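You operate a simulated robot arm through the tools that you are given. There is no shell and no other tool.

Carry out the task below with a simulated robot arm. There is one attempt and no reset: what you move stays moved.

JOB
Pack the stud box and watch in the keepsake crate and fold its handles down.
Where things are to end (x, y in the base frame): stud box within 60 mm of [950, 100]; pocket watch within 60 mm of [940, 0].

The check looks at the end state, three seconds after you hand in, the way a careful person would. Anything else that was tipped, shoved, dropped, spilled or broken makes it a failure. Flat cloth is picked up by pressing the open fingertips on it (5 to 10 N) and closing them slowly along it; thin cloth reads only 2 to 8 mm in the jaws.

ROBOT AND FRAMES
A 6-joint arm with a three-finger gripper, fixed in place. Base frame: the origin is on the floor under the middle of its stand, x ahead of it, y to its left, z up. Units: mm, rad, N and s.
It reaches about 1213 mm from its shoulder. Its first joint turns from -2.897 to 2.897 rad. Payload 4.89 kg.
Tool frame: the origin (TCP) lies between the finger pads and is the grasp point; the fingertips stand 30 mm ahead of it; z points along the fingers, y is the line along which they close. The gripper opens to 164 mm; its body begins 125 mm behind the TCP.
Orientation is told as [roll, pitch, yaw] about the base's x, y, z axes, in that order, counted from this pose: with the fingers straight down and closing along the base's y, the tool's x points along the base's -x, its y along +y and its z along -z.

CONTROLS
- The arm moves only by the tool send_rows. Its argument "series" is a list of rows, each a list of 3 entries, a list of its own where there are three numbers: the shift along the tool's x, y, z in m, then the turn, a rotation vector about the tool's x, y, z in rad, then the finger opening in m, from 0 to 0.164. In form: [[[dx, dy, dz], [rx, ry, rz], grip], ...]. A call has 1 to 20 rows; each row shifts and turns the commanded pose from where the row before left it, along the tool's axes as they then stand. A row lasts 0.2 s, in which the tool goes at most 50 mm and 0.15 rad; a call with a longer step from one row to the next is refused whole, and so is a gripper value outside its range. Where a pose cannot be reached the arm comes as near as it can. A force on the tool above 40 N (or 10 N above the force at the start of the call, whichever is more), or a blocked arm, ends the call early, and 0.2 s more pass. Each finger travels about 108 mm/s and halts on what it meets, pressing with about 24 N; the grip force reading is that of the motor and also rises with nothing between the fingers. The clock runs only during rows and for 0.2 s after the last one: add rows that do not move to give the fingers time. It gives the time, the measured TCP pose, the force on the tool (base axes), the opening and the grip force at its end, in the units of the frame above (readings bear some noise), with the torque about the TCP (base axes, N m) and any sound that the robot's microphone picked up.
- Cameras (640 x 400 px; columns grow to the right, rows downward): "scene" is fixed at [48.6, -507, 1500.6]; the picture's right is [0.42, -0.91, 0.00], its down [-0.32, -0.15, -0.94] and it looks along [0.85, 0.39, -0.35] (base axes); focal length 313 px, centre (320, 200). "wrist" rides on the gripper at [76, -2, -152] in the tool frame; the picture's right is [0.02, 1.00, 0.00], its down [-0.88, 0.02, -0.47] and it looks along [-0.47, 0.01, 0.88] (tool axes); focal length 247 px, centre (320, 200). There is no depth. A picture from a camera that has moved, and an enlarged one, comes with that camera's place and axes in the base frame and with its lens. The place of the scene camera against the robot may be out by one fixed shift of up to 18 mm in any direction.
- capture(camera): a new picture of that camera. No time passes.
- lift_body(by): moves the trunk up (or, below 0, down) by that many mm; the arm rides with it, the base frame stays. It gives what a move gives, with no picture.
- inspect(camera, box): a new picture of the part [left, top, right, bottom] of that camera's present view, enlarged. No time passes.
- hand_in(): hands the job in; it is judged then, once.

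Places have to be worked out from the pictures, the camera data and where the tool is seen. Open the gripper and draw the arm clear of the work before you hand the job in, unless the task says otherwise.

The tools are called after "Request:" as a command line: name --argument value ..., lists and objects as JSON in quotes. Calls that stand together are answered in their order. send_rows: Moves the arm, as the interface text tells. Its arguments: {"type":"object","properties":{"series":{"type":"array","items":{"type":"array"}}},"required":["series"]} The other tools are called the same way: lift_body (by) moves the trunk up or down; capture (camera) takes a picture; inspect (camera, box) takes an enlarged picture of a part of a camera's view; hand_in () hands the job in.

At the start:

```text
time_s: 0.0
tool_pos: [678.7, 2.7, 1201.2]
orientation: [0.002, 0.0, 0.001]
ft_force: [0.6, 1.1, -0.2]
moment: [-0.03, -0.01, -0.02]
opening: 164.1
grasp_force: 0.0
trunk travel left (down, up): [-175.0, 215.0]
```

scene: 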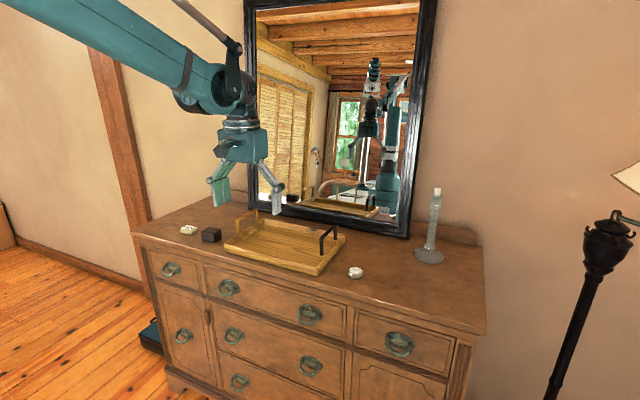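
wrist: 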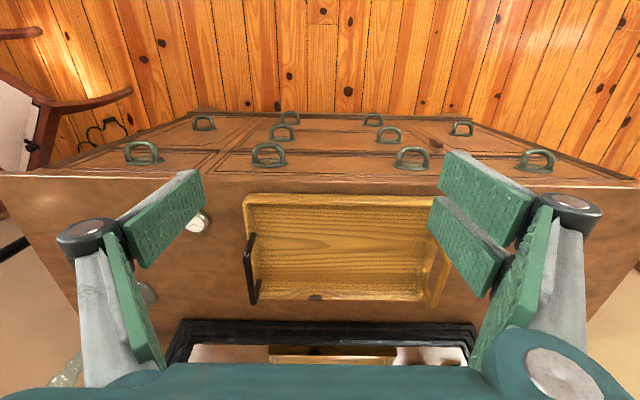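

I see a dresser with a shallow wooden crate with two handles, a small dark box, a light object at the left and a white/silver watch at the right. I'll enlarge the views to identify them.

Request:
inspect --camera "scene" --box '[160, 180, 380, 300]'

Request:
inspect --camera "scene" --box '[170, 210, 250, 260]'

Request:
inspect --camera "scene" --box '[300, 220, 400, 290]'

Request:
inspect --camera "wrist" --box '[160, 160, 480, 360]'

```text
2.91 times, centred on (270, 240) of scene
camera zoom: at [48.6, -507.0, 1500.6], right [0.42, -0.91, 0.0], down [-0.32, -0.15, -0.94], along [0.85, 0.39, -0.35], focal length 911 px, centre (466, 84)
```

zoom: 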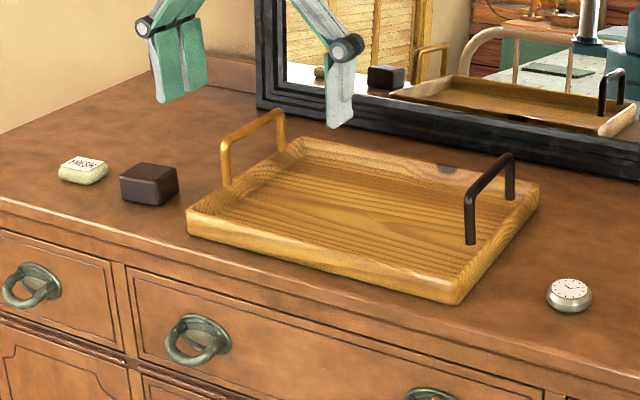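

```text
8.00 times, centred on (210, 235) of scene
camera zoom: at [48.6, -507.0, 1500.6], right [0.42, -0.91, 0.0], down [-0.32, -0.15, -0.94], along [0.85, 0.39, -0.35], focal length 2506 px, centre (1200, -80)
```

zoom: 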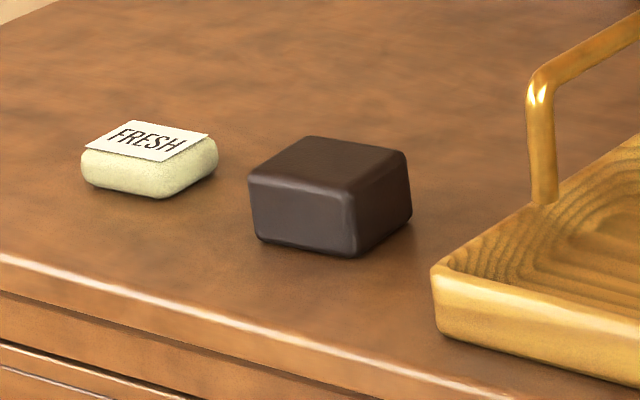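

```text
5.71 times, centred on (350, 255) of scene
camera zoom: at [48.6, -507.0, 1500.6], right [0.42, -0.91, 0.0], down [-0.32, -0.15, -0.94], along [0.85, 0.39, -0.35], focal length 1790 px, centre (149, -114)
```

zoom: 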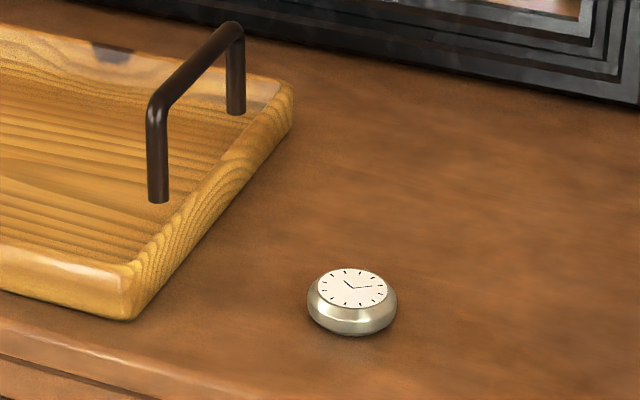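

```text
2.00 times, centred on (320, 260) of wrist
camera zoom: at [601.3, 1.8, 1355.0], right [-0.02, 1.0, 0.0], down [0.88, 0.02, 0.47], along [0.47, 0.01, -0.88], focal length 494 px, centre (320, 80)
```

zoom: 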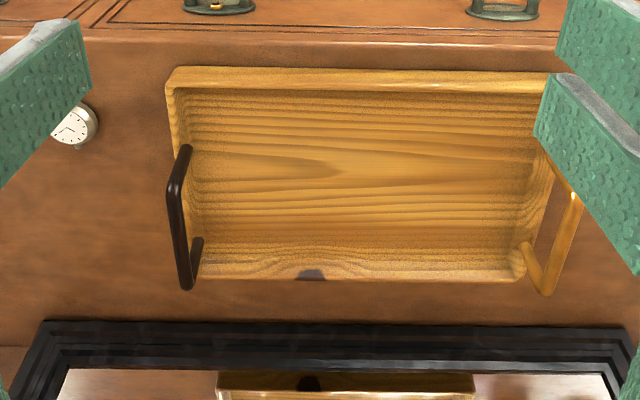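

Estimates so far: the watch is near (890, -249), the stud box near (899, 369) and the soap near (904, 500). The crate spans about y -145..265, and the dresser top is around z 900. I'll move over the stud box at a safe height for a better wrist view.

Request:
send_rows --series '[[[-0.0095, 0.0366, 0.005], [0, 0, 0], 0.164], [[-0.0095, 0.0366, 0.005], [0, 0, 0], 0.164], [[-0.0095, 0.0366, 0.005], [0, 0, 0], 0.164], [[-0.0095, 0.0366, 0.005], [0, 0, 0], 0.164], [[-0.0095, 0.0366, 0.005], [0, 0, 0], 0.164], [[-0.0095, 0.0366, 0.005], [0, 0, 0], 0.164], [[-0.0095, 0.0366, 0.005], [0, 0, 0], 0.164], [[-0.0095, 0.0366, 0.005], [0, 0, 0], 0.164], [[-0.0095, 0.0366, 0.005], [0, 0, 0], 0.164], [[-0.0095, 0.0366, 0.005], [0, 0, 0], 0.164], [[0, 0, 0], [0, 0, 0], 0.164]]'

```text
time_s: 2.4
tool_pos: [774.1, 367.2, 1151.0]
orientation: [-0.001, -0.001, 0.0]
ft_force: [0.0, -1.0, -0.4]
moment: [-0.07, 0.05, 0.01]
opening: 164.0
grasp_force: 0.1
trunk travel left (down, up): [-175.0, 215.0]
```

The arm is at (774, 367, 1151). I'll take pictures from here.

Request:
capture --camera "wrist"

Request:
capture --camera "scene"

```text
taken
camera wrist: at [697.6, 366.9, 1304.9], right [-0.02, 1.0, 0.0], down [0.88, 0.02, 0.47], along [0.47, 0.01, -0.88], focal length 247 px, centre (320, 200)
```

wrist: 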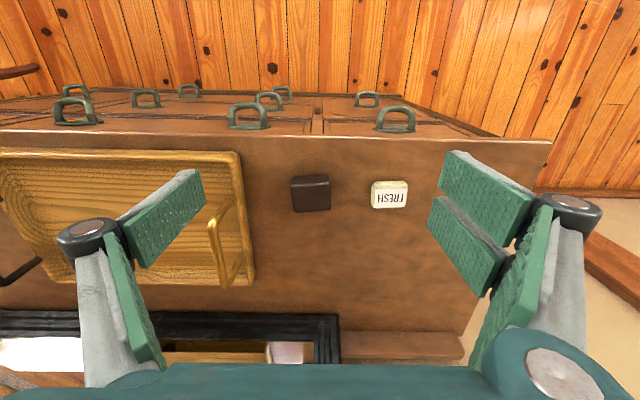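

```text
taken
```

scene: 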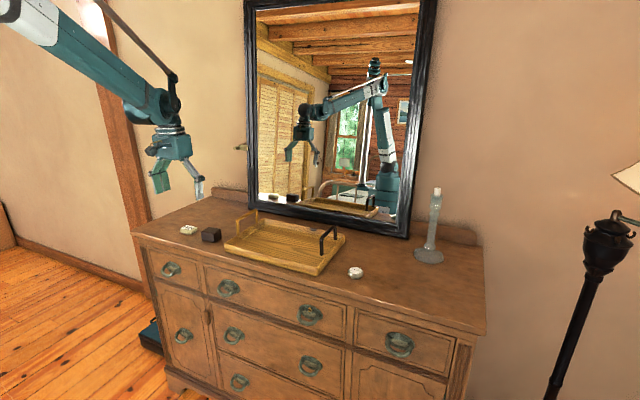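

The box sits near the middle of the view. I'll enlarge it and the golden handle.

Request:
inspect --camera "wrist" --box '[260, 150, 420, 250]'

Request:
inspect --camera "wrist" --box '[160, 140, 320, 300]'

Request:
inspect --camera "scene" --box '[215, 200, 355, 288]'

```text
4.00 times, centred on (340, 200) of wrist
camera zoom: at [697.6, 366.9, 1304.9], right [-0.02, 1.0, 0.0], down [0.88, 0.02, 0.47], along [0.47, 0.01, -0.88], focal length 988 px, centre (240, 200)
```

zoom: 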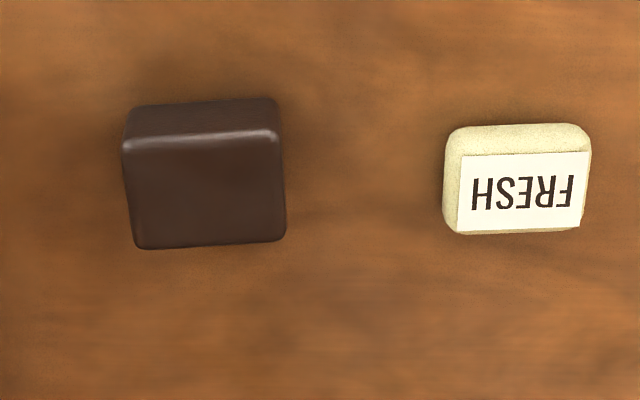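

```text
2.50 times, centred on (240, 220) of wrist
camera zoom: at [697.6, 366.9, 1304.9], right [-0.02, 1.0, 0.0], down [0.88, 0.02, 0.47], along [0.47, 0.01, -0.88], focal length 617 px, centre (520, 150)
```

zoom: 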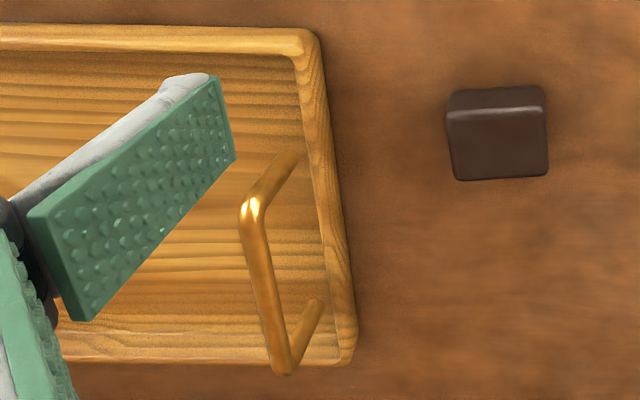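

```text
4.55 times, centred on (285, 244) of scene
camera zoom: at [48.6, -507.0, 1500.6], right [0.42, -0.91, 0.0], down [-0.32, -0.15, -0.94], along [0.85, 0.39, -0.35], focal length 1424 px, centre (479, 0)
```

zoom: 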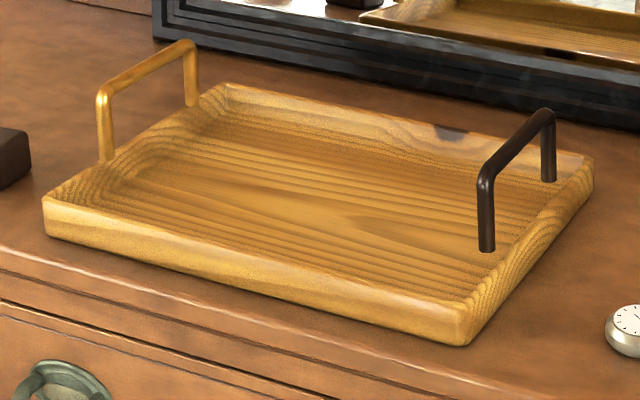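

The stud box is about 65 mm (y) by 48 mm (x), centred near (890, 357) and yawed about +0.09 rad, with its top near z 941. I'll move above it at z 1060, align the yaw, and take a second wrist view to fix the height by triangulation.

Request:
send_rows --series '[[[-0.029, -0.0025, 0.0225], [0, 0, 0], 0.164], [[-0.029, -0.0025, 0.0225], [0, 0, 0], 0.164], [[-0.029, -0.0025, 0.0225], [0, 0, 0], 0.164], [[-0.029, -0.0025, 0.0225], [0, 0, 0], 0.164], [[0, 0, 0], [0, 0, -0.09], 0.164], [[0, 0, 0], [0, 0, 0], 0.164]]'

Request:
capture --camera "wrist"

```text
time_s: 3.8
tool_pos: [889.8, 357.7, 1062.2]
orientation: [-0.001, 0.002, 0.091]
ft_force: [0.2, 0.7, 0.1]
moment: [0.02, 0.08, 0.02]
opening: 164.1
grasp_force: 0.0
trunk travel left (down, up): [-175.0, 215.0]
```

```text
taken
camera wrist: at [813.2, 349.6, 1215.3], right [-0.11, 0.99, 0.0], down [0.88, 0.1, 0.47], along [0.47, 0.05, -0.88], focal length 247 px, centre (320, 200)
```

wrist: 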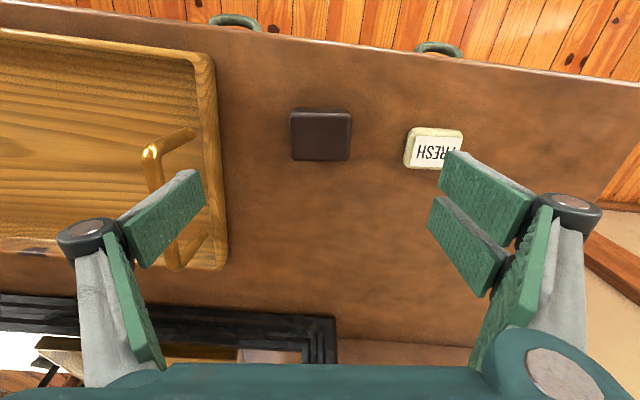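

The box now appears square with the tool. I'll enlarge for measurement.

Request:
inspect --camera "wrist" --box '[260, 80, 420, 180]'

Request:
inspect --camera "wrist" --box '[120, 40, 280, 290]'

```text
4.00 times, centred on (340, 130) of wrist
camera zoom: at [813.2, 349.6, 1215.3], right [-0.11, 0.99, 0.0], down [0.88, 0.1, 0.47], along [0.47, 0.05, -0.88], focal length 988 px, centre (240, 480)
```

zoom: 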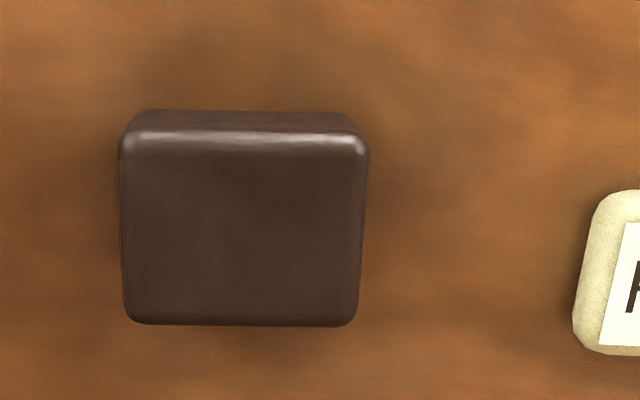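

```text
1.60 times, centred on (200, 165) of wrist
camera zoom: at [813.2, 349.6, 1215.3], right [-0.11, 0.99, 0.0], down [0.88, 0.1, 0.47], along [0.47, 0.05, -0.88], focal length 395 px, centre (512, 256)
```

zoom: 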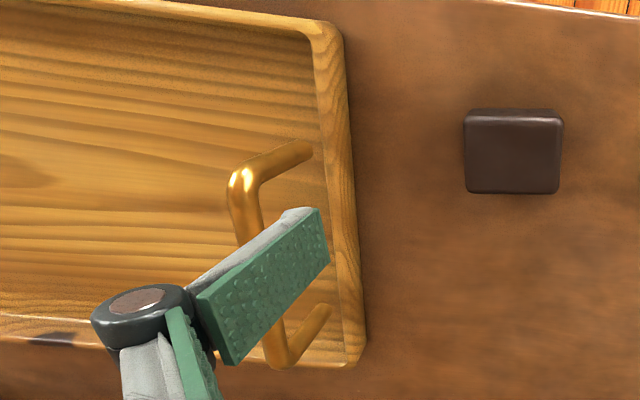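

Triangulating the two wrist views puts the box top between about z 945 and 967, which is still uncertain. I'll narrow the fingers to 95 mm to stay clear of the soap, come down to z 1010, and measure again.

Request:
send_rows --series '[[[0, 0, 0.013], [0, 0, 0], 0.14], [[0, 0, 0.013], [0, 0, 0], 0.11], [[0, 0, 0.013], [0, 0, 0], 0.095], [[0, 0, 0.013], [0, 0, 0], 0.095], [[0, 0, 0], [0, 0, 0], 0.095]]'

Request:
capture --camera "wrist"

Request:
inspect --camera "wrist" --box '[240, 60, 400, 160]'

Request:
inspect --camera "scene" --box '[160, 170, 260, 260]'

```text
time_s: 5.0
tool_pos: [889.3, 358.4, 1009.4]
orientation: [-0.002, -0.001, 0.089]
ft_force: [0.7, 0.8, -0.1]
moment: [-0.02, 0.0, -0.02]
opening: 94.7
grasp_force: 0.1
trunk travel left (down, up): [-175.0, 215.0]
```

```text
taken
camera wrist: at [812.5, 349.7, 1163.1], right [-0.11, 0.99, 0.0], down [0.88, 0.1, 0.47], along [0.47, 0.05, -0.88], focal length 247 px, centre (320, 200)
```

wrist: 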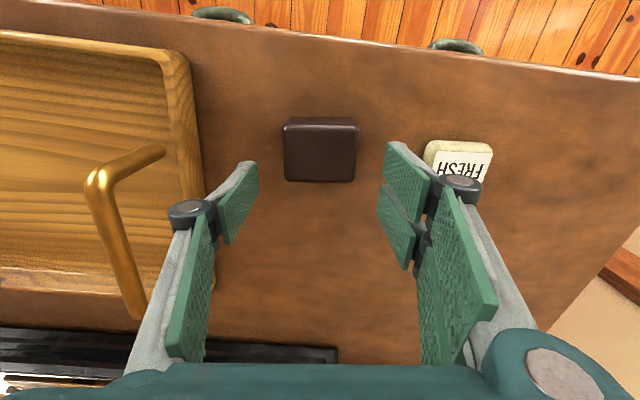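

```text
4.00 times, centred on (320, 110) of wrist
camera zoom: at [812.5, 349.7, 1163.1], right [-0.11, 0.99, 0.0], down [0.88, 0.1, 0.47], along [0.47, 0.05, -0.88], focal length 988 px, centre (320, 560)
```

zoom: 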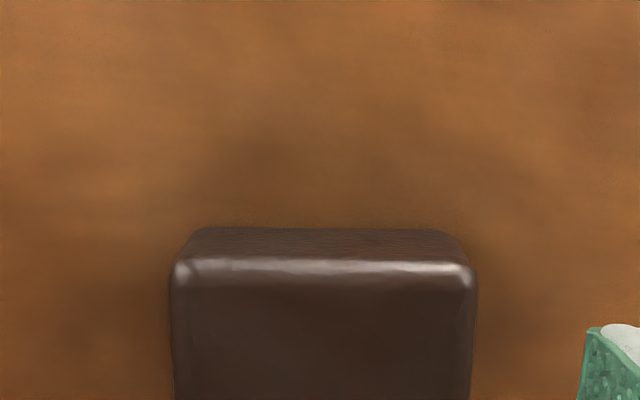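

```text
4.44 times, centred on (210, 215) of scene
camera zoom: at [48.6, -507.0, 1500.6], right [0.42, -0.91, 0.0], down [-0.32, -0.15, -0.94], along [0.85, 0.39, -0.35], focal length 1392 px, centre (809, 133)
```

zoom: 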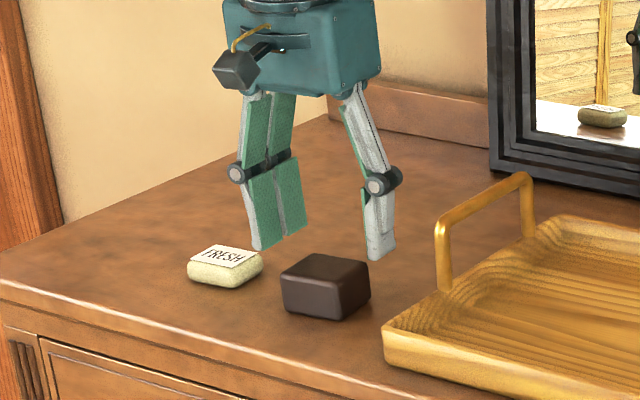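

The third view gives the box top at about z 943, the table at about 902, and the box centre at about (881, 357). I'll shift back 8.5 mm and descend to TCP z 943, with the tips about 10 mm above the table.

Request:
send_rows --series '[[[0.0085, -0.001, 0], [0, 0, 0], 0.095], [[0, 0, 0.015], [0, 0, 0], 0.095], [[0, 0, 0.015], [0, 0, 0], 0.095], [[0, 0, 0.012], [0, 0, 0], 0.095], [[0, 0, 0.012], [0, 0, 0], 0.095], [[0, 0, 0.006], [0, 0, 0], 0.095], [[0, 0, 0.006], [0, 0, 0], 0.095], [[0, 0, 0], [0, 0, 0], 0.095]]'

Request:
inspect --camera "scene" --box '[160, 170, 260, 260]'

Request:
capture --camera "wrist"

```text
time_s: 6.4
tool_pos: [881.0, 357.8, 960.1]
orientation: [0.003, -0.006, 0.089]
ft_force: [3.8, 1.0, 64.7]
moment: [-0.08, 1.08, -0.13]
opening: 61.3
grasp_force: 33.3
trunk travel left (down, up): [-175.0, 215.0]
stopped in row 6: the force on the tool passed its limit at 58 N (the readings are from after the stop); the commanded pose is now the measured one
```

```text
4.44 times, centred on (210, 215) of scene
camera zoom: at [48.6, -507.0, 1500.6], right [0.42, -0.91, 0.0], down [-0.32, -0.15, -0.94], along [0.85, 0.39, -0.35], focal length 1392 px, centre (809, 133)
```

zoom: 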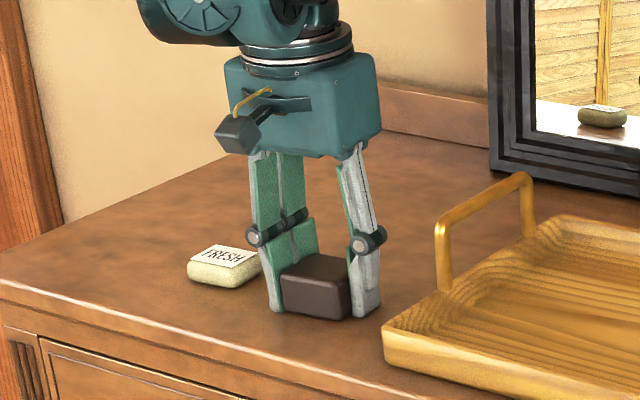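

```text
taken
camera wrist: at [803.3, 348.1, 1112.1], right [-0.11, 0.99, 0.0], down [0.87, 0.1, 0.48], along [0.47, 0.05, -0.88], focal length 247 px, centre (320, 200)
```

wrist: 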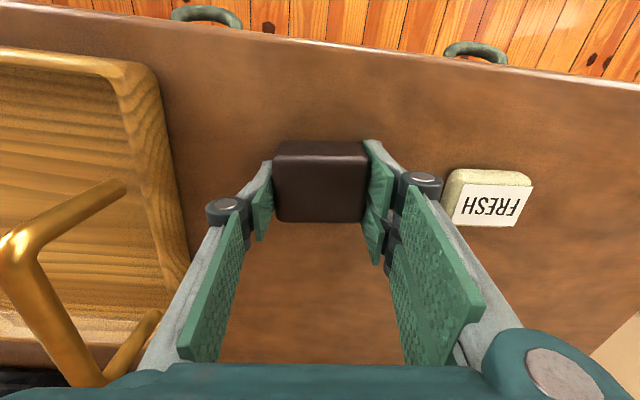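

The fingertips met the table, so it is at about z 929 and the box top is about 968, as the first stereo pair suggested. I'll lift 6 mm to unload the tips and let the fingers go back to 80 mm.

Request:
send_rows --series '[[[0, 0, -0.003], [0, 0, 0], 0.08], [[0, 0, -0.003], [0, 0, 0], 0.08], [[0, 0, 0], [0, 0, 0], 0.08]]'

Request:
inspect --camera "scene" --box '[160, 170, 260, 260]'

Request:
capture --camera "wrist"

```text
time_s: 7.2
tool_pos: [882.6, 356.6, 959.1]
orientation: [0.0, -0.002, 0.088]
ft_force: [0.1, -0.7, -0.4]
moment: [-0.01, 0.04, 0.0]
opening: 80.2
grasp_force: 0.0
trunk travel left (down, up): [-175.0, 215.0]
```

```text
4.44 times, centred on (210, 215) of scene
camera zoom: at [48.6, -507.0, 1500.6], right [0.42, -0.91, 0.0], down [-0.32, -0.15, -0.94], along [0.85, 0.39, -0.35], focal length 1392 px, centre (809, 133)
```

zoom: 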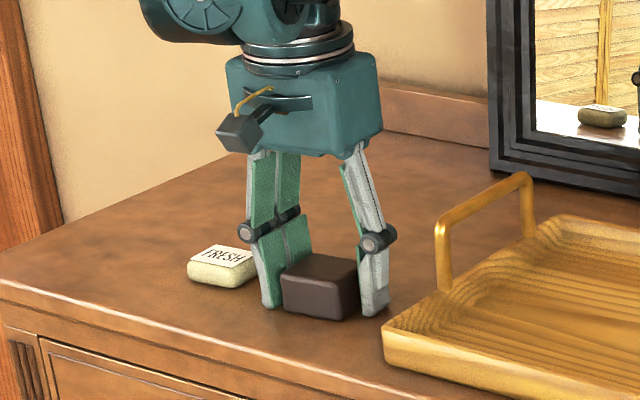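

```text
taken
camera wrist: at [805.5, 348.9, 1112.3], right [-0.11, 0.99, 0.0], down [0.87, 0.1, 0.48], along [0.47, 0.05, -0.88], focal length 247 px, centre (320, 200)
```

wrist: 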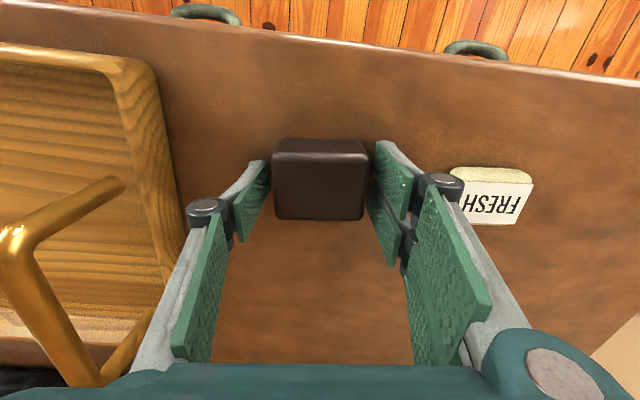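

Free now at z 959. The box centre looks about 8 mm nearer than the TCP, so I'll shift back 8 mm, rise 6 mm since the tips may extend as they close, and close gently.

Request:
send_rows --series '[[[0.004, 0, -0.003], [0, 0, 0], 0.08], [[0.004, 0, -0.003], [0, 0, 0], 0.08], [[0, 0, 0], [0, 0, 0], 0.075], [[0, 0, 0], [0, 0, 0], 0.068], [[0, 0, 0], [0, 0, 0], 0.062], [[0, 0, 0], [0, 0, 0], 0.055], [[0, 0, 0], [0, 0, 0], 0.05], [[0, 0, 0], [0, 0, 0], 0.045], [[0, 0, 0], [0, 0, 0], 0.04], [[0, 0, 0], [0, 0, 0], 0.04]]'

Request:
capture --camera "wrist"

Request:
inspect --camera "scene" --box '[160, 170, 260, 260]'

```text
time_s: 9.4
tool_pos: [873.9, 356.7, 965.3]
orientation: [-0.001, -0.001, 0.088]
ft_force: [1.1, 0.4, 1.9]
moment: [0.05, 0.04, 0.04]
opening: 61.5
grasp_force: 23.6
trunk travel left (down, up): [-175.0, 215.0]
```

```text
taken
camera wrist: at [796.8, 348.2, 1119.1], right [-0.11, 0.99, 0.0], down [0.87, 0.1, 0.48], along [0.47, 0.05, -0.88], focal length 247 px, centre (320, 200)
```

wrist: 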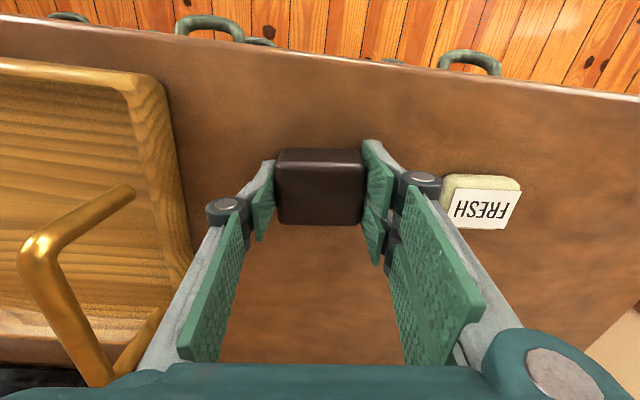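

```text
4.44 times, centred on (210, 215) of scene
camera zoom: at [48.6, -507.0, 1500.6], right [0.42, -0.91, 0.0], down [-0.32, -0.15, -0.94], along [0.85, 0.39, -0.35], focal length 1392 px, centre (809, 133)
```

zoom: 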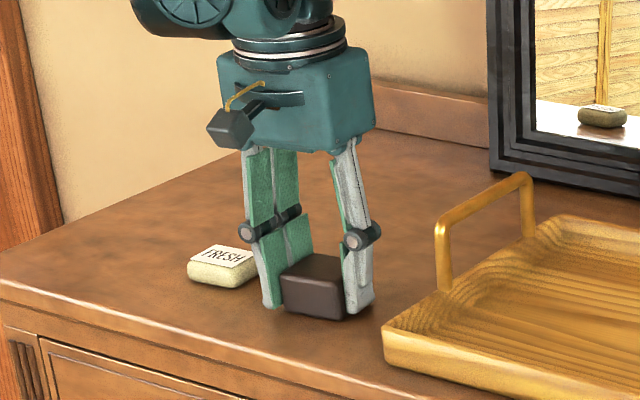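

The box is gripped (opening 61.5, 24 N). I'll lift it to z about 1115, straighten the yaw, and carry it over the crate to (950, 108).

Request:
send_rows --series '[[[0, 0, -0.01], [0, 0, 0], 0.035], [[0, 0, -0.02], [0, 0, 0], 0.035], [[0, 0, -0.025], [0, 0, 0], 0.035], [[0, 0, -0.025], [0, 0, 0], 0.035], [[0, 0, -0.025], [0, 0, 0], 0.035], [[0, 0, -0.025], [0, 0, 0], 0.035], [[0, 0, -0.02], [0, 0, 0], 0.035], [[0, 0, 0], [0, 0, 0.044], 0.035], [[0, 0, 0], [0, 0, 0.044], 0.035], [[0, 0, 0], [0, 0, 0], 0.035]]'

Request:
capture --camera "wrist"

```text
time_s: 11.6
tool_pos: [874.4, 357.4, 1115.5]
orientation: [-0.001, -0.002, 0.002]
ft_force: [-0.1, -1.3, -1.1]
moment: [0.03, 0.01, 0.0]
opening: 61.4
grasp_force: 24.2
trunk travel left (down, up): [-175.0, 215.0]
```

```text
taken
camera wrist: at [796.0, 355.2, 1269.0], right [-0.02, 1.0, 0.0], down [0.88, 0.02, 0.47], along [0.47, 0.01, -0.88], focal length 247 px, centre (320, 200)
```

wrist: 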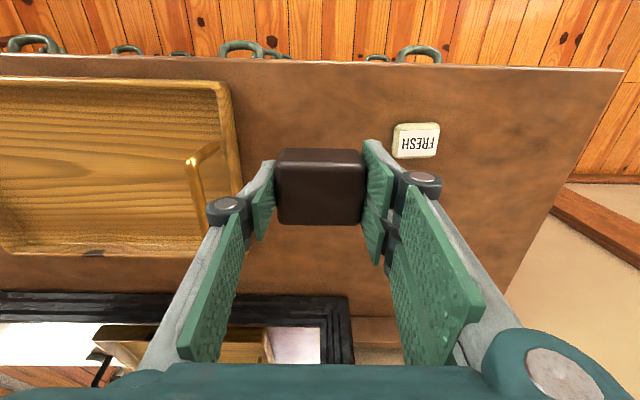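

The box is held and lifted. Now I carry it over the crate, well above the handles.

Request:
send_rows --series '[[[-0.0095, -0.031, 0], [0, 0, 0], 0.035], [[-0.0095, -0.031, 0], [0, 0, 0], 0.035], [[-0.0095, -0.031, 0], [0, 0, 0], 0.035], [[-0.0095, -0.031, 0], [0, 0, 0], 0.035], [[-0.0095, -0.031, 0], [0, 0, 0], 0.035], [[-0.0095, -0.031, 0], [0, 0, 0], 0.035], [[-0.0095, -0.031, 0], [0, 0, 0], 0.035], [[-0.0095, -0.031, 0], [0, 0, 0], 0.035], [[0, 0, 0], [0, 0, 0], 0.035]]'

Request:
capture --camera "wrist"

Request:
inspect --camera "scene" --box '[200, 150, 360, 290]'

```text
time_s: 13.6
tool_pos: [950.4, 106.8, 1114.7]
orientation: [0.0, -0.001, 0.001]
ft_force: [-0.7, -0.7, 0.1]
moment: [0.06, 0.01, 0.02]
opening: 61.3
grasp_force: 24.0
trunk travel left (down, up): [-175.0, 215.0]
```

```text
taken
camera wrist: at [872.9, 105.2, 1268.6], right [-0.02, 1.0, 0.0], down [0.88, 0.02, 0.47], along [0.47, 0.01, -0.88], focal length 247 px, centre (320, 200)
```

wrist: 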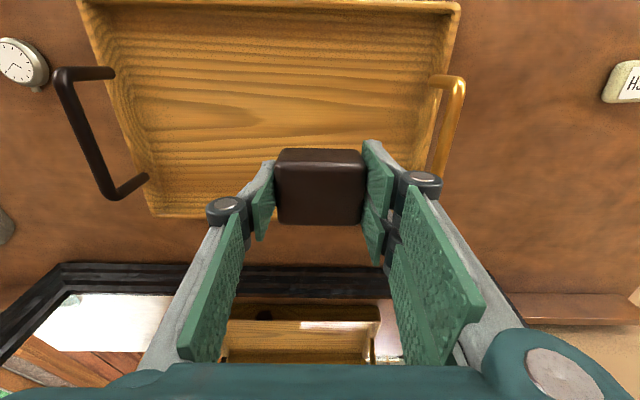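

```text
2.86 times, centred on (280, 220) of scene
camera zoom: at [48.6, -507.0, 1500.6], right [0.42, -0.91, 0.0], down [-0.32, -0.15, -0.94], along [0.85, 0.39, -0.35], focal length 895 px, centre (434, 143)
```

zoom: 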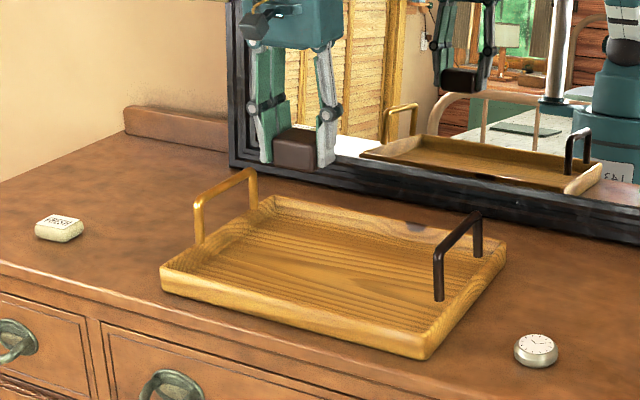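

The crate spans x 814–1066 and y -140..242. The handles are about 60 mm tall, at y -127 and 229 with tops near z 1022. The box is over (950, 107), so I'll descend to about z 990 and then creep down.

Request:
send_rows --series '[[[0, 0, 0.02], [0, 0, 0], 0.035], [[0, 0, 0.025], [0, 0, 0], 0.035], [[0, 0, 0.025], [0, 0, 0], 0.035], [[0, 0, 0.025], [0, 0, 0], 0.035], [[0, 0, 0.015], [0, 0, 0], 0.035], [[0, 0, 0.01], [0, 0, 0], 0.035], [[0, 0, 0.005], [0, 0, 0], 0.035], [[0, 0, 0], [0, 0, 0], 0.035]]'

Request:
inspect --camera "scene" --box '[200, 170, 360, 290]'

Request:
capture --camera "wrist"

```text
time_s: 15.4
tool_pos: [950.5, 108.5, 990.3]
orientation: [0.0, -0.002, 0.002]
ft_force: [0.1, 0.0, -1.3]
moment: [0.02, 0.05, 0.01]
opening: 61.4
grasp_force: 23.5
trunk travel left (down, up): [-175.0, 215.0]
```

```text
3.33 times, centred on (280, 230) of scene
camera zoom: at [48.6, -507.0, 1500.6], right [0.42, -0.91, 0.0], down [-0.32, -0.15, -0.94], along [0.85, 0.39, -0.35], focal length 1044 px, centre (453, 100)
```

zoom: 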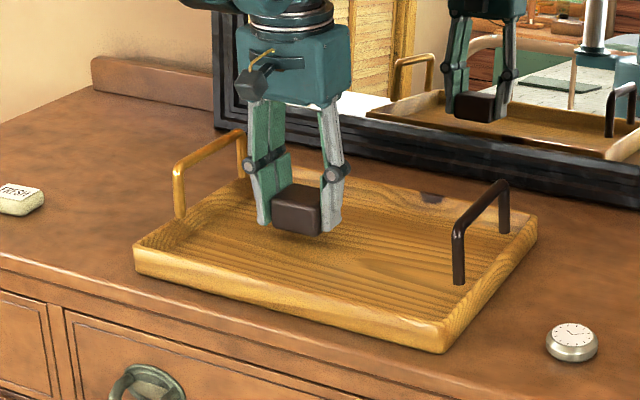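

```text
taken
camera wrist: at [873.6, 106.4, 1143.4], right [-0.02, 1.0, 0.0], down [0.88, 0.02, 0.47], along [0.47, 0.01, -0.88], focal length 247 px, centre (320, 200)
```

wrist: 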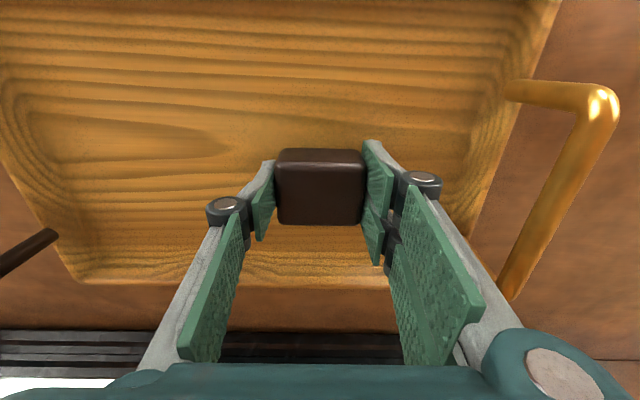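

The box is over the crate floor and clear of the rim and handles. I'll creep down in 2 mm rows and watch the force.

Request:
send_rows --series '[[[0, 0, 0.002], [0, 0, 0], 0.035], [[0, 0, 0.002], [0, 0, 0], 0.035], [[0, 0, 0.002], [0, 0, 0], 0.035], [[0, 0, 0.002], [0, 0, 0], 0.035], [[0, 0, 0.002], [0, 0, 0], 0.035], [[0, 0, 0], [0, 0, 0], 0.035]]'

```text
time_s: 16.8
tool_pos: [951.3, 107.8, 980.3]
orientation: [0.0, -0.001, 0.002]
ft_force: [-0.6, -0.5, -1.1]
moment: [0.0, -0.02, -0.01]
opening: 61.1
grasp_force: 23.8
trunk travel left (down, up): [-175.0, 215.0]
```

No contact yet at z 980. I'll continue in 1.5 mm rows.

Request:
send_rows --series '[[[0, 0, 0.0015], [0, 0, 0], 0.035], [[0, 0, 0.0015], [0, 0, 0], 0.035], [[0, 0, 0.001], [0, 0, 0], 0.035], [[0, 0, 0], [0, 0, 0], 0.035]]'

```text
time_s: 17.8
tool_pos: [952.0, 108.0, 976.7]
orientation: [0.001, -0.002, 0.002]
ft_force: [-0.7, 0.5, -0.4]
moment: [-0.01, -0.03, 0.0]
opening: 61.2
grasp_force: 24.1
trunk travel left (down, up): [-175.0, 215.0]
```

Still free at z 976.7. I'll keep creeping.

Request:
send_rows --series '[[[0, 0, 0.001], [0, 0, 0], 0.035], [[0, 0, 0.001], [0, 0, 0], 0.035], [[0, 0, 0.001], [0, 0, 0], 0.035], [[0, 0, 0], [0, 0, 0], 0.035]]'

```text
time_s: 18.8
tool_pos: [951.3, 107.4, 973.9]
orientation: [0.002, -0.002, 0.002]
ft_force: [0.1, 0.4, 0.3]
moment: [-0.02, 0.01, 0.02]
opening: 61.5
grasp_force: 23.9
trunk travel left (down, up): [-175.0, 215.0]
```

No load yet at z 973.9. I'll go a few mm more.

Request:
send_rows --series '[[[0, 0, 0.001], [0, 0, 0], 0.035], [[0, 0, 0.001], [0, 0, 0], 0.035], [[0, 0, 0.001], [0, 0, 0], 0.035], [[0, 0, 0], [0, 0, 0], 0.035]]'

Request:
inspect --camera "scene" --box '[230, 200, 310, 250]'

```text
time_s: 19.8
tool_pos: [950.7, 108.1, 970.5]
orientation: [0.002, -0.004, 0.001]
ft_force: [5.4, 2.6, 22.7]
moment: [0.1, -0.16, 0.03]
opening: 61.7
grasp_force: 23.8
trunk travel left (down, up): [-175.0, 215.0]
```

```text
8.00 times, centred on (270, 225) of scene
camera zoom: at [48.6, -507.0, 1500.6], right [0.42, -0.91, 0.0], down [-0.32, -0.15, -0.94], along [0.85, 0.39, -0.35], focal length 2506 px, centre (720, 0)
```

zoom: 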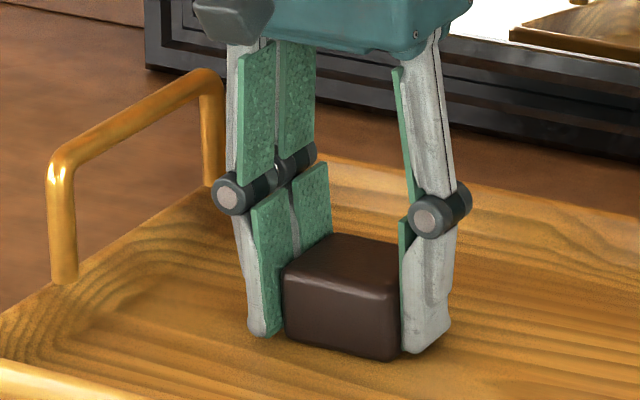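

Contact at z about 971 with 23 N, so the box rests on the crate floor. I'll relax 1 mm, then open the fingers to 84 mm.

Request:
send_rows --series '[[[0, 0, -0.0012], [0, 0, 0], 0.035], [[0, 0, 0], [0, 0, 0], 0.058], [[0, 0, 0], [0, 0, 0], 0.064], [[0, 0, 0], [0, 0, 0], 0.07], [[0, 0, 0], [0, 0, 0], 0.078], [[0, 0, 0], [0, 0, 0], 0.084], [[0, 0, 0], [0, 0, 0], 0.084]]'

Request:
capture --camera "wrist"

```text
time_s: 21.4
tool_pos: [950.4, 109.1, 972.0]
orientation: [-0.001, -0.001, 0.001]
ft_force: [-0.6, 0.2, -0.2]
moment: [0.0, 0.0, -0.02]
opening: 83.8
grasp_force: 0.0
trunk travel left (down, up): [-175.0, 215.0]
```

```text
taken
camera wrist: at [872.8, 106.7, 1124.7], right [-0.02, 1.0, 0.0], down [0.88, 0.02, 0.48], along [0.47, 0.01, -0.88], focal length 247 px, centre (320, 200)
```

wrist: 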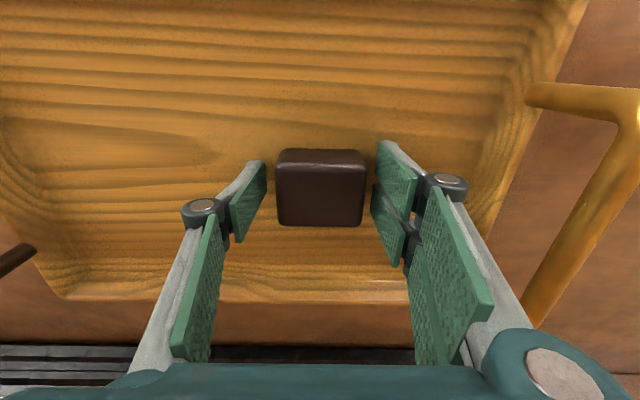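

The box is released in the crate at about (950, 109). I'll retreat up, then move over the watch, estimated at (872, -234).

Request:
send_rows --series '[[[0, 0, -0.015], [0, 0, 0], 0.084], [[0, 0, -0.025], [0, 0, 0], 0.084], [[0, 0, -0.03], [0, 0, 0], 0.084], [[0, 0, -0.03], [0, 0, 0], 0.084], [[0, 0, -0.03], [0, 0, 0], 0.084], [[0, 0, -0.015], [0, 0, 0], 0.084], [[0.0087, -0.038, 0], [0, 0, 0], 0.084], [[0.0087, -0.038, 0], [0, 0, 0], 0.084], [[0.0087, -0.038, 0], [0, 0, 0], 0.084], [[0.0087, -0.038, 0], [0, 0, 0], 0.084], [[0.0087, -0.038, 0], [0, 0, 0], 0.084], [[0.0087, -0.038, 0], [0, 0, 0], 0.084], [[0.0087, -0.038, 0], [0, 0, 0], 0.084], [[0.0087, -0.038, 0], [0, 0, 0], 0.084], [[0.0087, -0.038, 0], [0, 0, 0], 0.084], [[0, 0, 0], [0, 0, 0], 0.084]]'

Request:
capture --camera "wrist"

Request:
capture --camera "scene"

```text
time_s: 24.8
tool_pos: [874.4, -234.1, 1117.1]
orientation: [-0.001, 0.0, 0.001]
ft_force: [0.0, 0.9, 0.0]
moment: [0.06, -0.03, -0.01]
opening: 84.0
grasp_force: 0.1
trunk travel left (down, up): [-175.0, 215.0]
```

```text
taken
camera wrist: at [795.7, -236.0, 1270.1], right [-0.02, 1.0, 0.0], down [0.88, 0.02, 0.48], along [0.47, 0.01, -0.88], focal length 247 px, centre (320, 200)
```

wrist: 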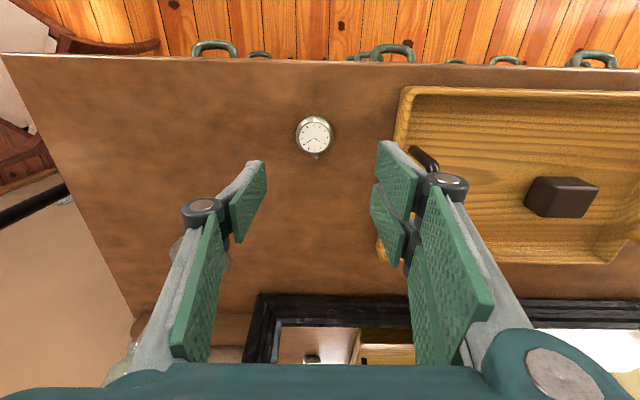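

```text
taken
```

scene: 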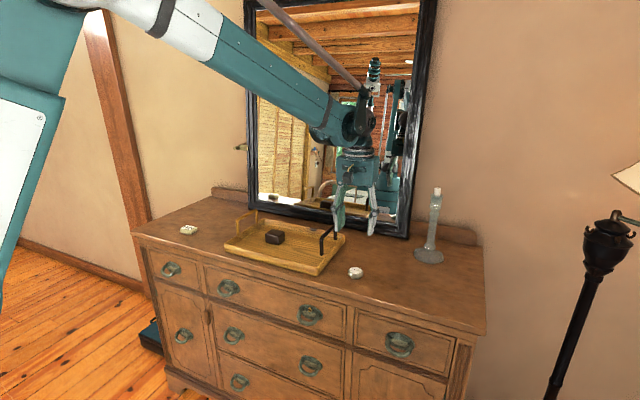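

The watch is near (873, -241) with a diameter of about 50 mm. I'll enlarge to check its centre and the stem.

Request:
inspect --camera "wrist" --box '[274, 110, 354, 160]'

Request:
inspect --camera "scene" --box '[315, 215, 395, 285]'

```text
8.00 times, centred on (314, 135) of wrist
camera zoom: at [795.7, -236.0, 1270.1], right [-0.02, 1.0, 0.0], down [0.88, 0.02, 0.48], along [0.47, 0.01, -0.88], focal length 1976 px, centre (368, 720)
```

zoom: 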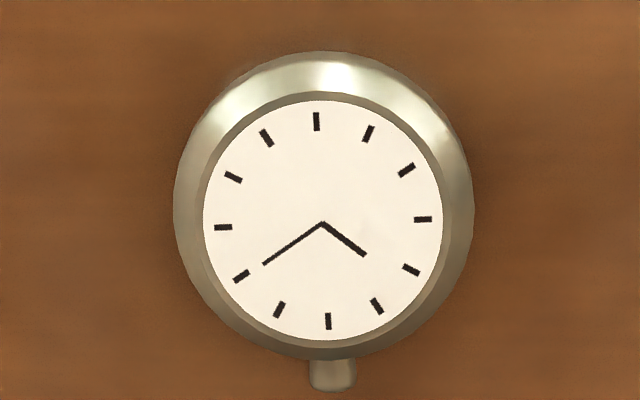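

```text
5.71 times, centred on (355, 250) of scene
camera zoom: at [48.6, -507.0, 1500.6], right [0.42, -0.91, 0.0], down [-0.32, -0.15, -0.94], along [0.85, 0.39, -0.35], focal length 1790 px, centre (120, -86)
```

zoom: 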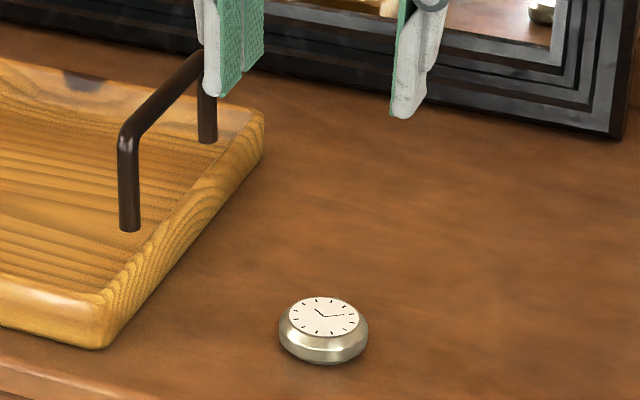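

The watch centre is about (875, -241.5), with the stem pointing away from me and clear of a grip along y. I'll centre over it, narrow to 66 mm and descend to z 1000 for a check.

Request:
send_rows --series '[[[-0.0006, -0.0075, 0.01], [0, 0, 0], 0.084], [[0, 0, 0.02], [0, 0, 0], 0.08], [[0, 0, 0.025], [0, 0, 0], 0.074], [[0, 0, 0.025], [0, 0, 0], 0.068], [[0, 0, 0.022], [0, 0, 0], 0.066], [[0, 0, 0.015], [0, 0, 0], 0.066], [[0, 0, 0], [0, 0, 0], 0.066]]'

Request:
capture --camera "wrist"

Request:
inspect --camera "scene" --box '[300, 190, 420, 285]'

```text
time_s: 26.4
tool_pos: [873.9, -240.6, 998.7]
orientation: [0.0, -0.003, 0.001]
ft_force: [-0.3, 0.3, -0.9]
moment: [0.0, 0.03, 0.02]
opening: 65.8
grasp_force: 0.0
trunk travel left (down, up): [-175.0, 215.0]
```

```text
taken
camera wrist: at [795.8, -242.2, 1152.6], right [-0.02, 1.0, 0.0], down [0.88, 0.02, 0.47], along [0.47, 0.01, -0.88], focal length 247 px, centre (320, 200)
```

wrist: 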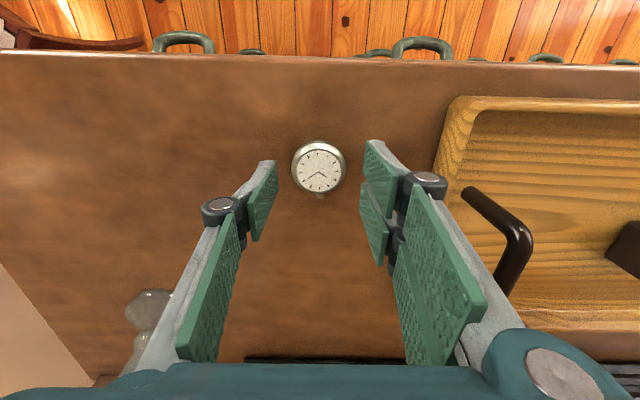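

```text
4.21 times, centred on (360, 238) of scene
camera zoom: at [48.6, -507.0, 1500.6], right [0.42, -0.91, 0.0], down [-0.32, -0.15, -0.94], along [0.85, 0.39, -0.35], focal length 1319 px, centre (152, 42)
```

zoom: 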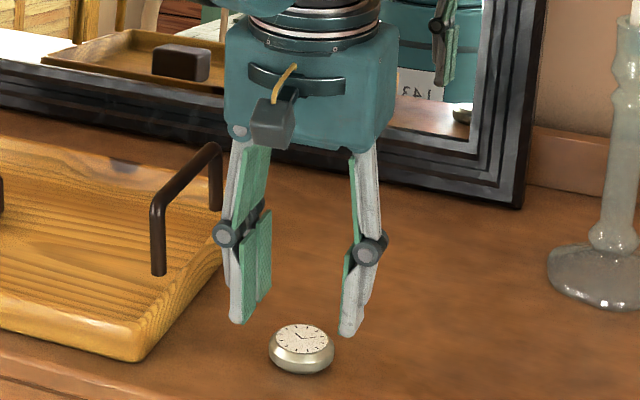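

The watch top triangulates to about z 950, and the TCP is centred on it at (874, -241). I'll descend to about z 966.

Request:
send_rows --series '[[[0, 0, 0.01], [0, 0, 0], 0.066], [[0, 0, 0.01], [0, 0, 0], 0.066], [[0, 0, 0.007], [0, 0, 0], 0.066], [[0, 0, 0.005], [0, 0, 0], 0.066], [[0, 0, 0], [0, 0, 0], 0.066]]'

Request:
capture --camera "wrist"

Request:
inspect --camera "scene" --box '[320, 230, 400, 285]'

```text
time_s: 27.6
tool_pos: [874.2, -240.9, 967.5]
orientation: [0.0, -0.002, 0.002]
ft_force: [0.4, -0.2, 0.7]
moment: [-0.01, -0.02, 0.03]
opening: 65.7
grasp_force: 0.1
trunk travel left (down, up): [-175.0, 215.0]
```

```text
taken
camera wrist: at [795.9, -242.0, 1120.6], right [-0.02, 1.0, 0.0], down [0.88, 0.02, 0.47], along [0.47, 0.01, -0.88], focal length 247 px, centre (320, 200)
```

wrist: 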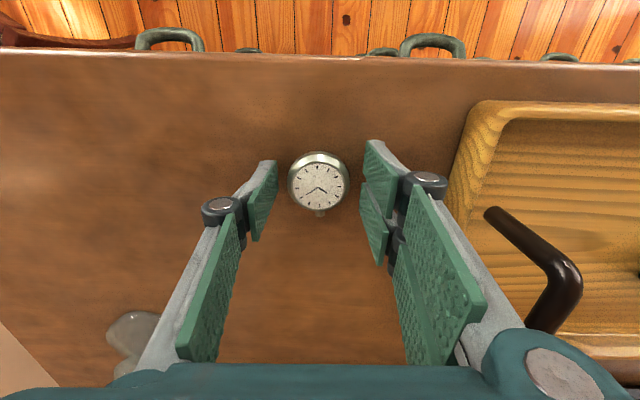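

```text
7.27 times, centred on (360, 258) of scene
camera zoom: at [48.6, -507.0, 1500.6], right [0.42, -0.91, 0.0], down [-0.32, -0.15, -0.94], along [0.85, 0.39, -0.35], focal length 2278 px, centre (29, -218)
```

zoom: 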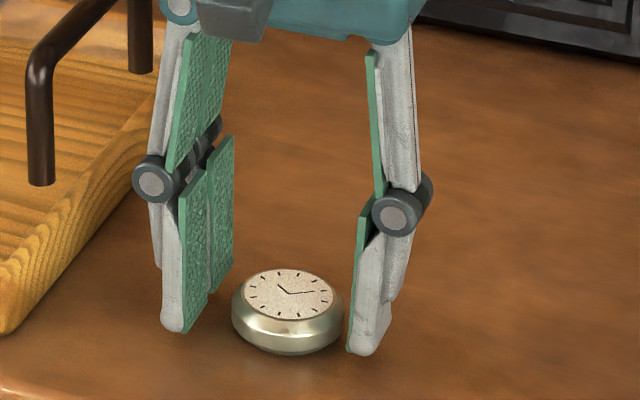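

The watch is centred between the fingers and the tips are still slightly above the table. I'll creep down in 1 mm rows.

Request:
send_rows --series '[[[0, 0, 0.001], [0, 0, 0], 0.066], [[0, 0, 0.001], [0, 0, 0], 0.066], [[0, 0, 0.001], [0, 0, 0], 0.066], [[0, 0, 0], [0, 0, 0], 0.066]]'

```text
time_s: 28.6
tool_pos: [874.1, -241.9, 965.3]
orientation: [0.0, -0.001, 0.002]
ft_force: [0.6, -0.7, 0.0]
moment: [0.03, 0.02, 0.01]
opening: 65.8
grasp_force: 0.0
trunk travel left (down, up): [-175.0, 215.0]
```

No contact at 965.3. I'll go a bit lower.

Request:
send_rows --series '[[[0, 0, 0.001], [0, 0, 0], 0.066], [[0, 0, 0.001], [0, 0, 0], 0.066], [[0, 0, 0], [0, 0, 0], 0.066]]'

Request:
inspect --camera "scene" --box '[320, 230, 400, 285]'

```text
time_s: 29.4
tool_pos: [874.0, -242.6, 963.3]
orientation: [0.0, -0.002, 0.002]
ft_force: [-0.1, 0.4, -0.1]
moment: [0.01, -0.03, 0.01]
opening: 65.7
grasp_force: 0.0
trunk travel left (down, up): [-175.0, 215.0]
```

```text
7.27 times, centred on (360, 258) of scene
camera zoom: at [48.6, -507.0, 1500.6], right [0.42, -0.91, 0.0], down [-0.32, -0.15, -0.94], along [0.85, 0.39, -0.35], focal length 2278 px, centre (29, -218)
```

zoom: 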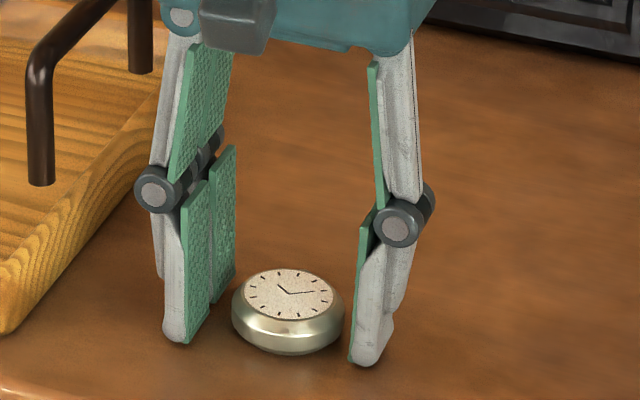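

The tips look within a few mm of the table. I'll creep 1.5 mm more and watch for light contact.

Request:
send_rows --series '[[[0, 0, 0.0008], [0, 0, 0], 0.066], [[0, 0, 0.0008], [0, 0, 0], 0.066], [[0, 0, 0], [0, 0, 0], 0.066]]'

```text
time_s: 30.2
tool_pos: [874.6, -240.9, 961.4]
orientation: [0.0, -0.001, 0.002]
ft_force: [0.0, -0.4, 0.2]
moment: [-0.01, 0.01, 0.03]
opening: 65.9
grasp_force: 0.0
trunk travel left (down, up): [-175.0, 215.0]
```

Still free at 961.4. I'll close slowly on the watch and monitor the vertical force.

Request:
send_rows --series '[[[0, 0, 0], [0, 0, 0], 0.06], [[0, 0, 0], [0, 0, 0], 0.056], [[0, 0, 0], [0, 0, 0], 0.053], [[0, 0, 0], [0, 0, 0], 0.05], [[0, 0, 0], [0, 0, 0], 0.047], [[0, 0, 0], [0, 0, 0], 0.044], [[0, 0, 0], [0, 0, 0], 0.04], [[0, 0, 0], [0, 0, 0], 0.036], [[0, 0, 0], [0, 0, 0], 0.036]]'

Request:
inspect --camera "scene" --box '[320, 230, 400, 285]'

Request:
capture --camera "wrist"

```text
time_s: 32.2
tool_pos: [873.4, -240.3, 962.2]
orientation: [0.001, 0.0, 0.001]
ft_force: [0.7, -1.0, 0.6]
moment: [0.02, 0.01, 0.01]
opening: 48.3
grasp_force: 24.6
trunk travel left (down, up): [-175.0, 215.0]
```

```text
7.27 times, centred on (360, 258) of scene
camera zoom: at [48.6, -507.0, 1500.6], right [0.42, -0.91, 0.0], down [-0.32, -0.15, -0.94], along [0.85, 0.39, -0.35], focal length 2278 px, centre (29, -218)
```

zoom: 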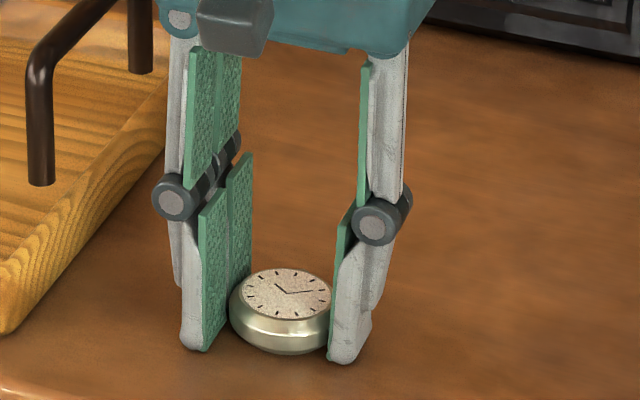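

```text
taken
camera wrist: at [796.2, -242.2, 1114.3], right [-0.02, 1.0, 0.0], down [0.88, 0.02, 0.48], along [0.47, 0.01, -0.88], focal length 247 px, centre (320, 200)
```

wrist: 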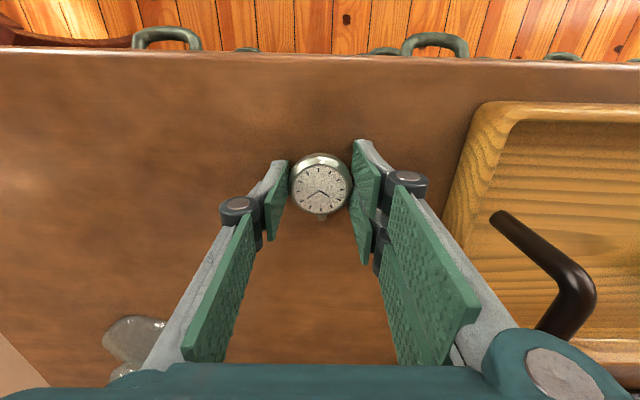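

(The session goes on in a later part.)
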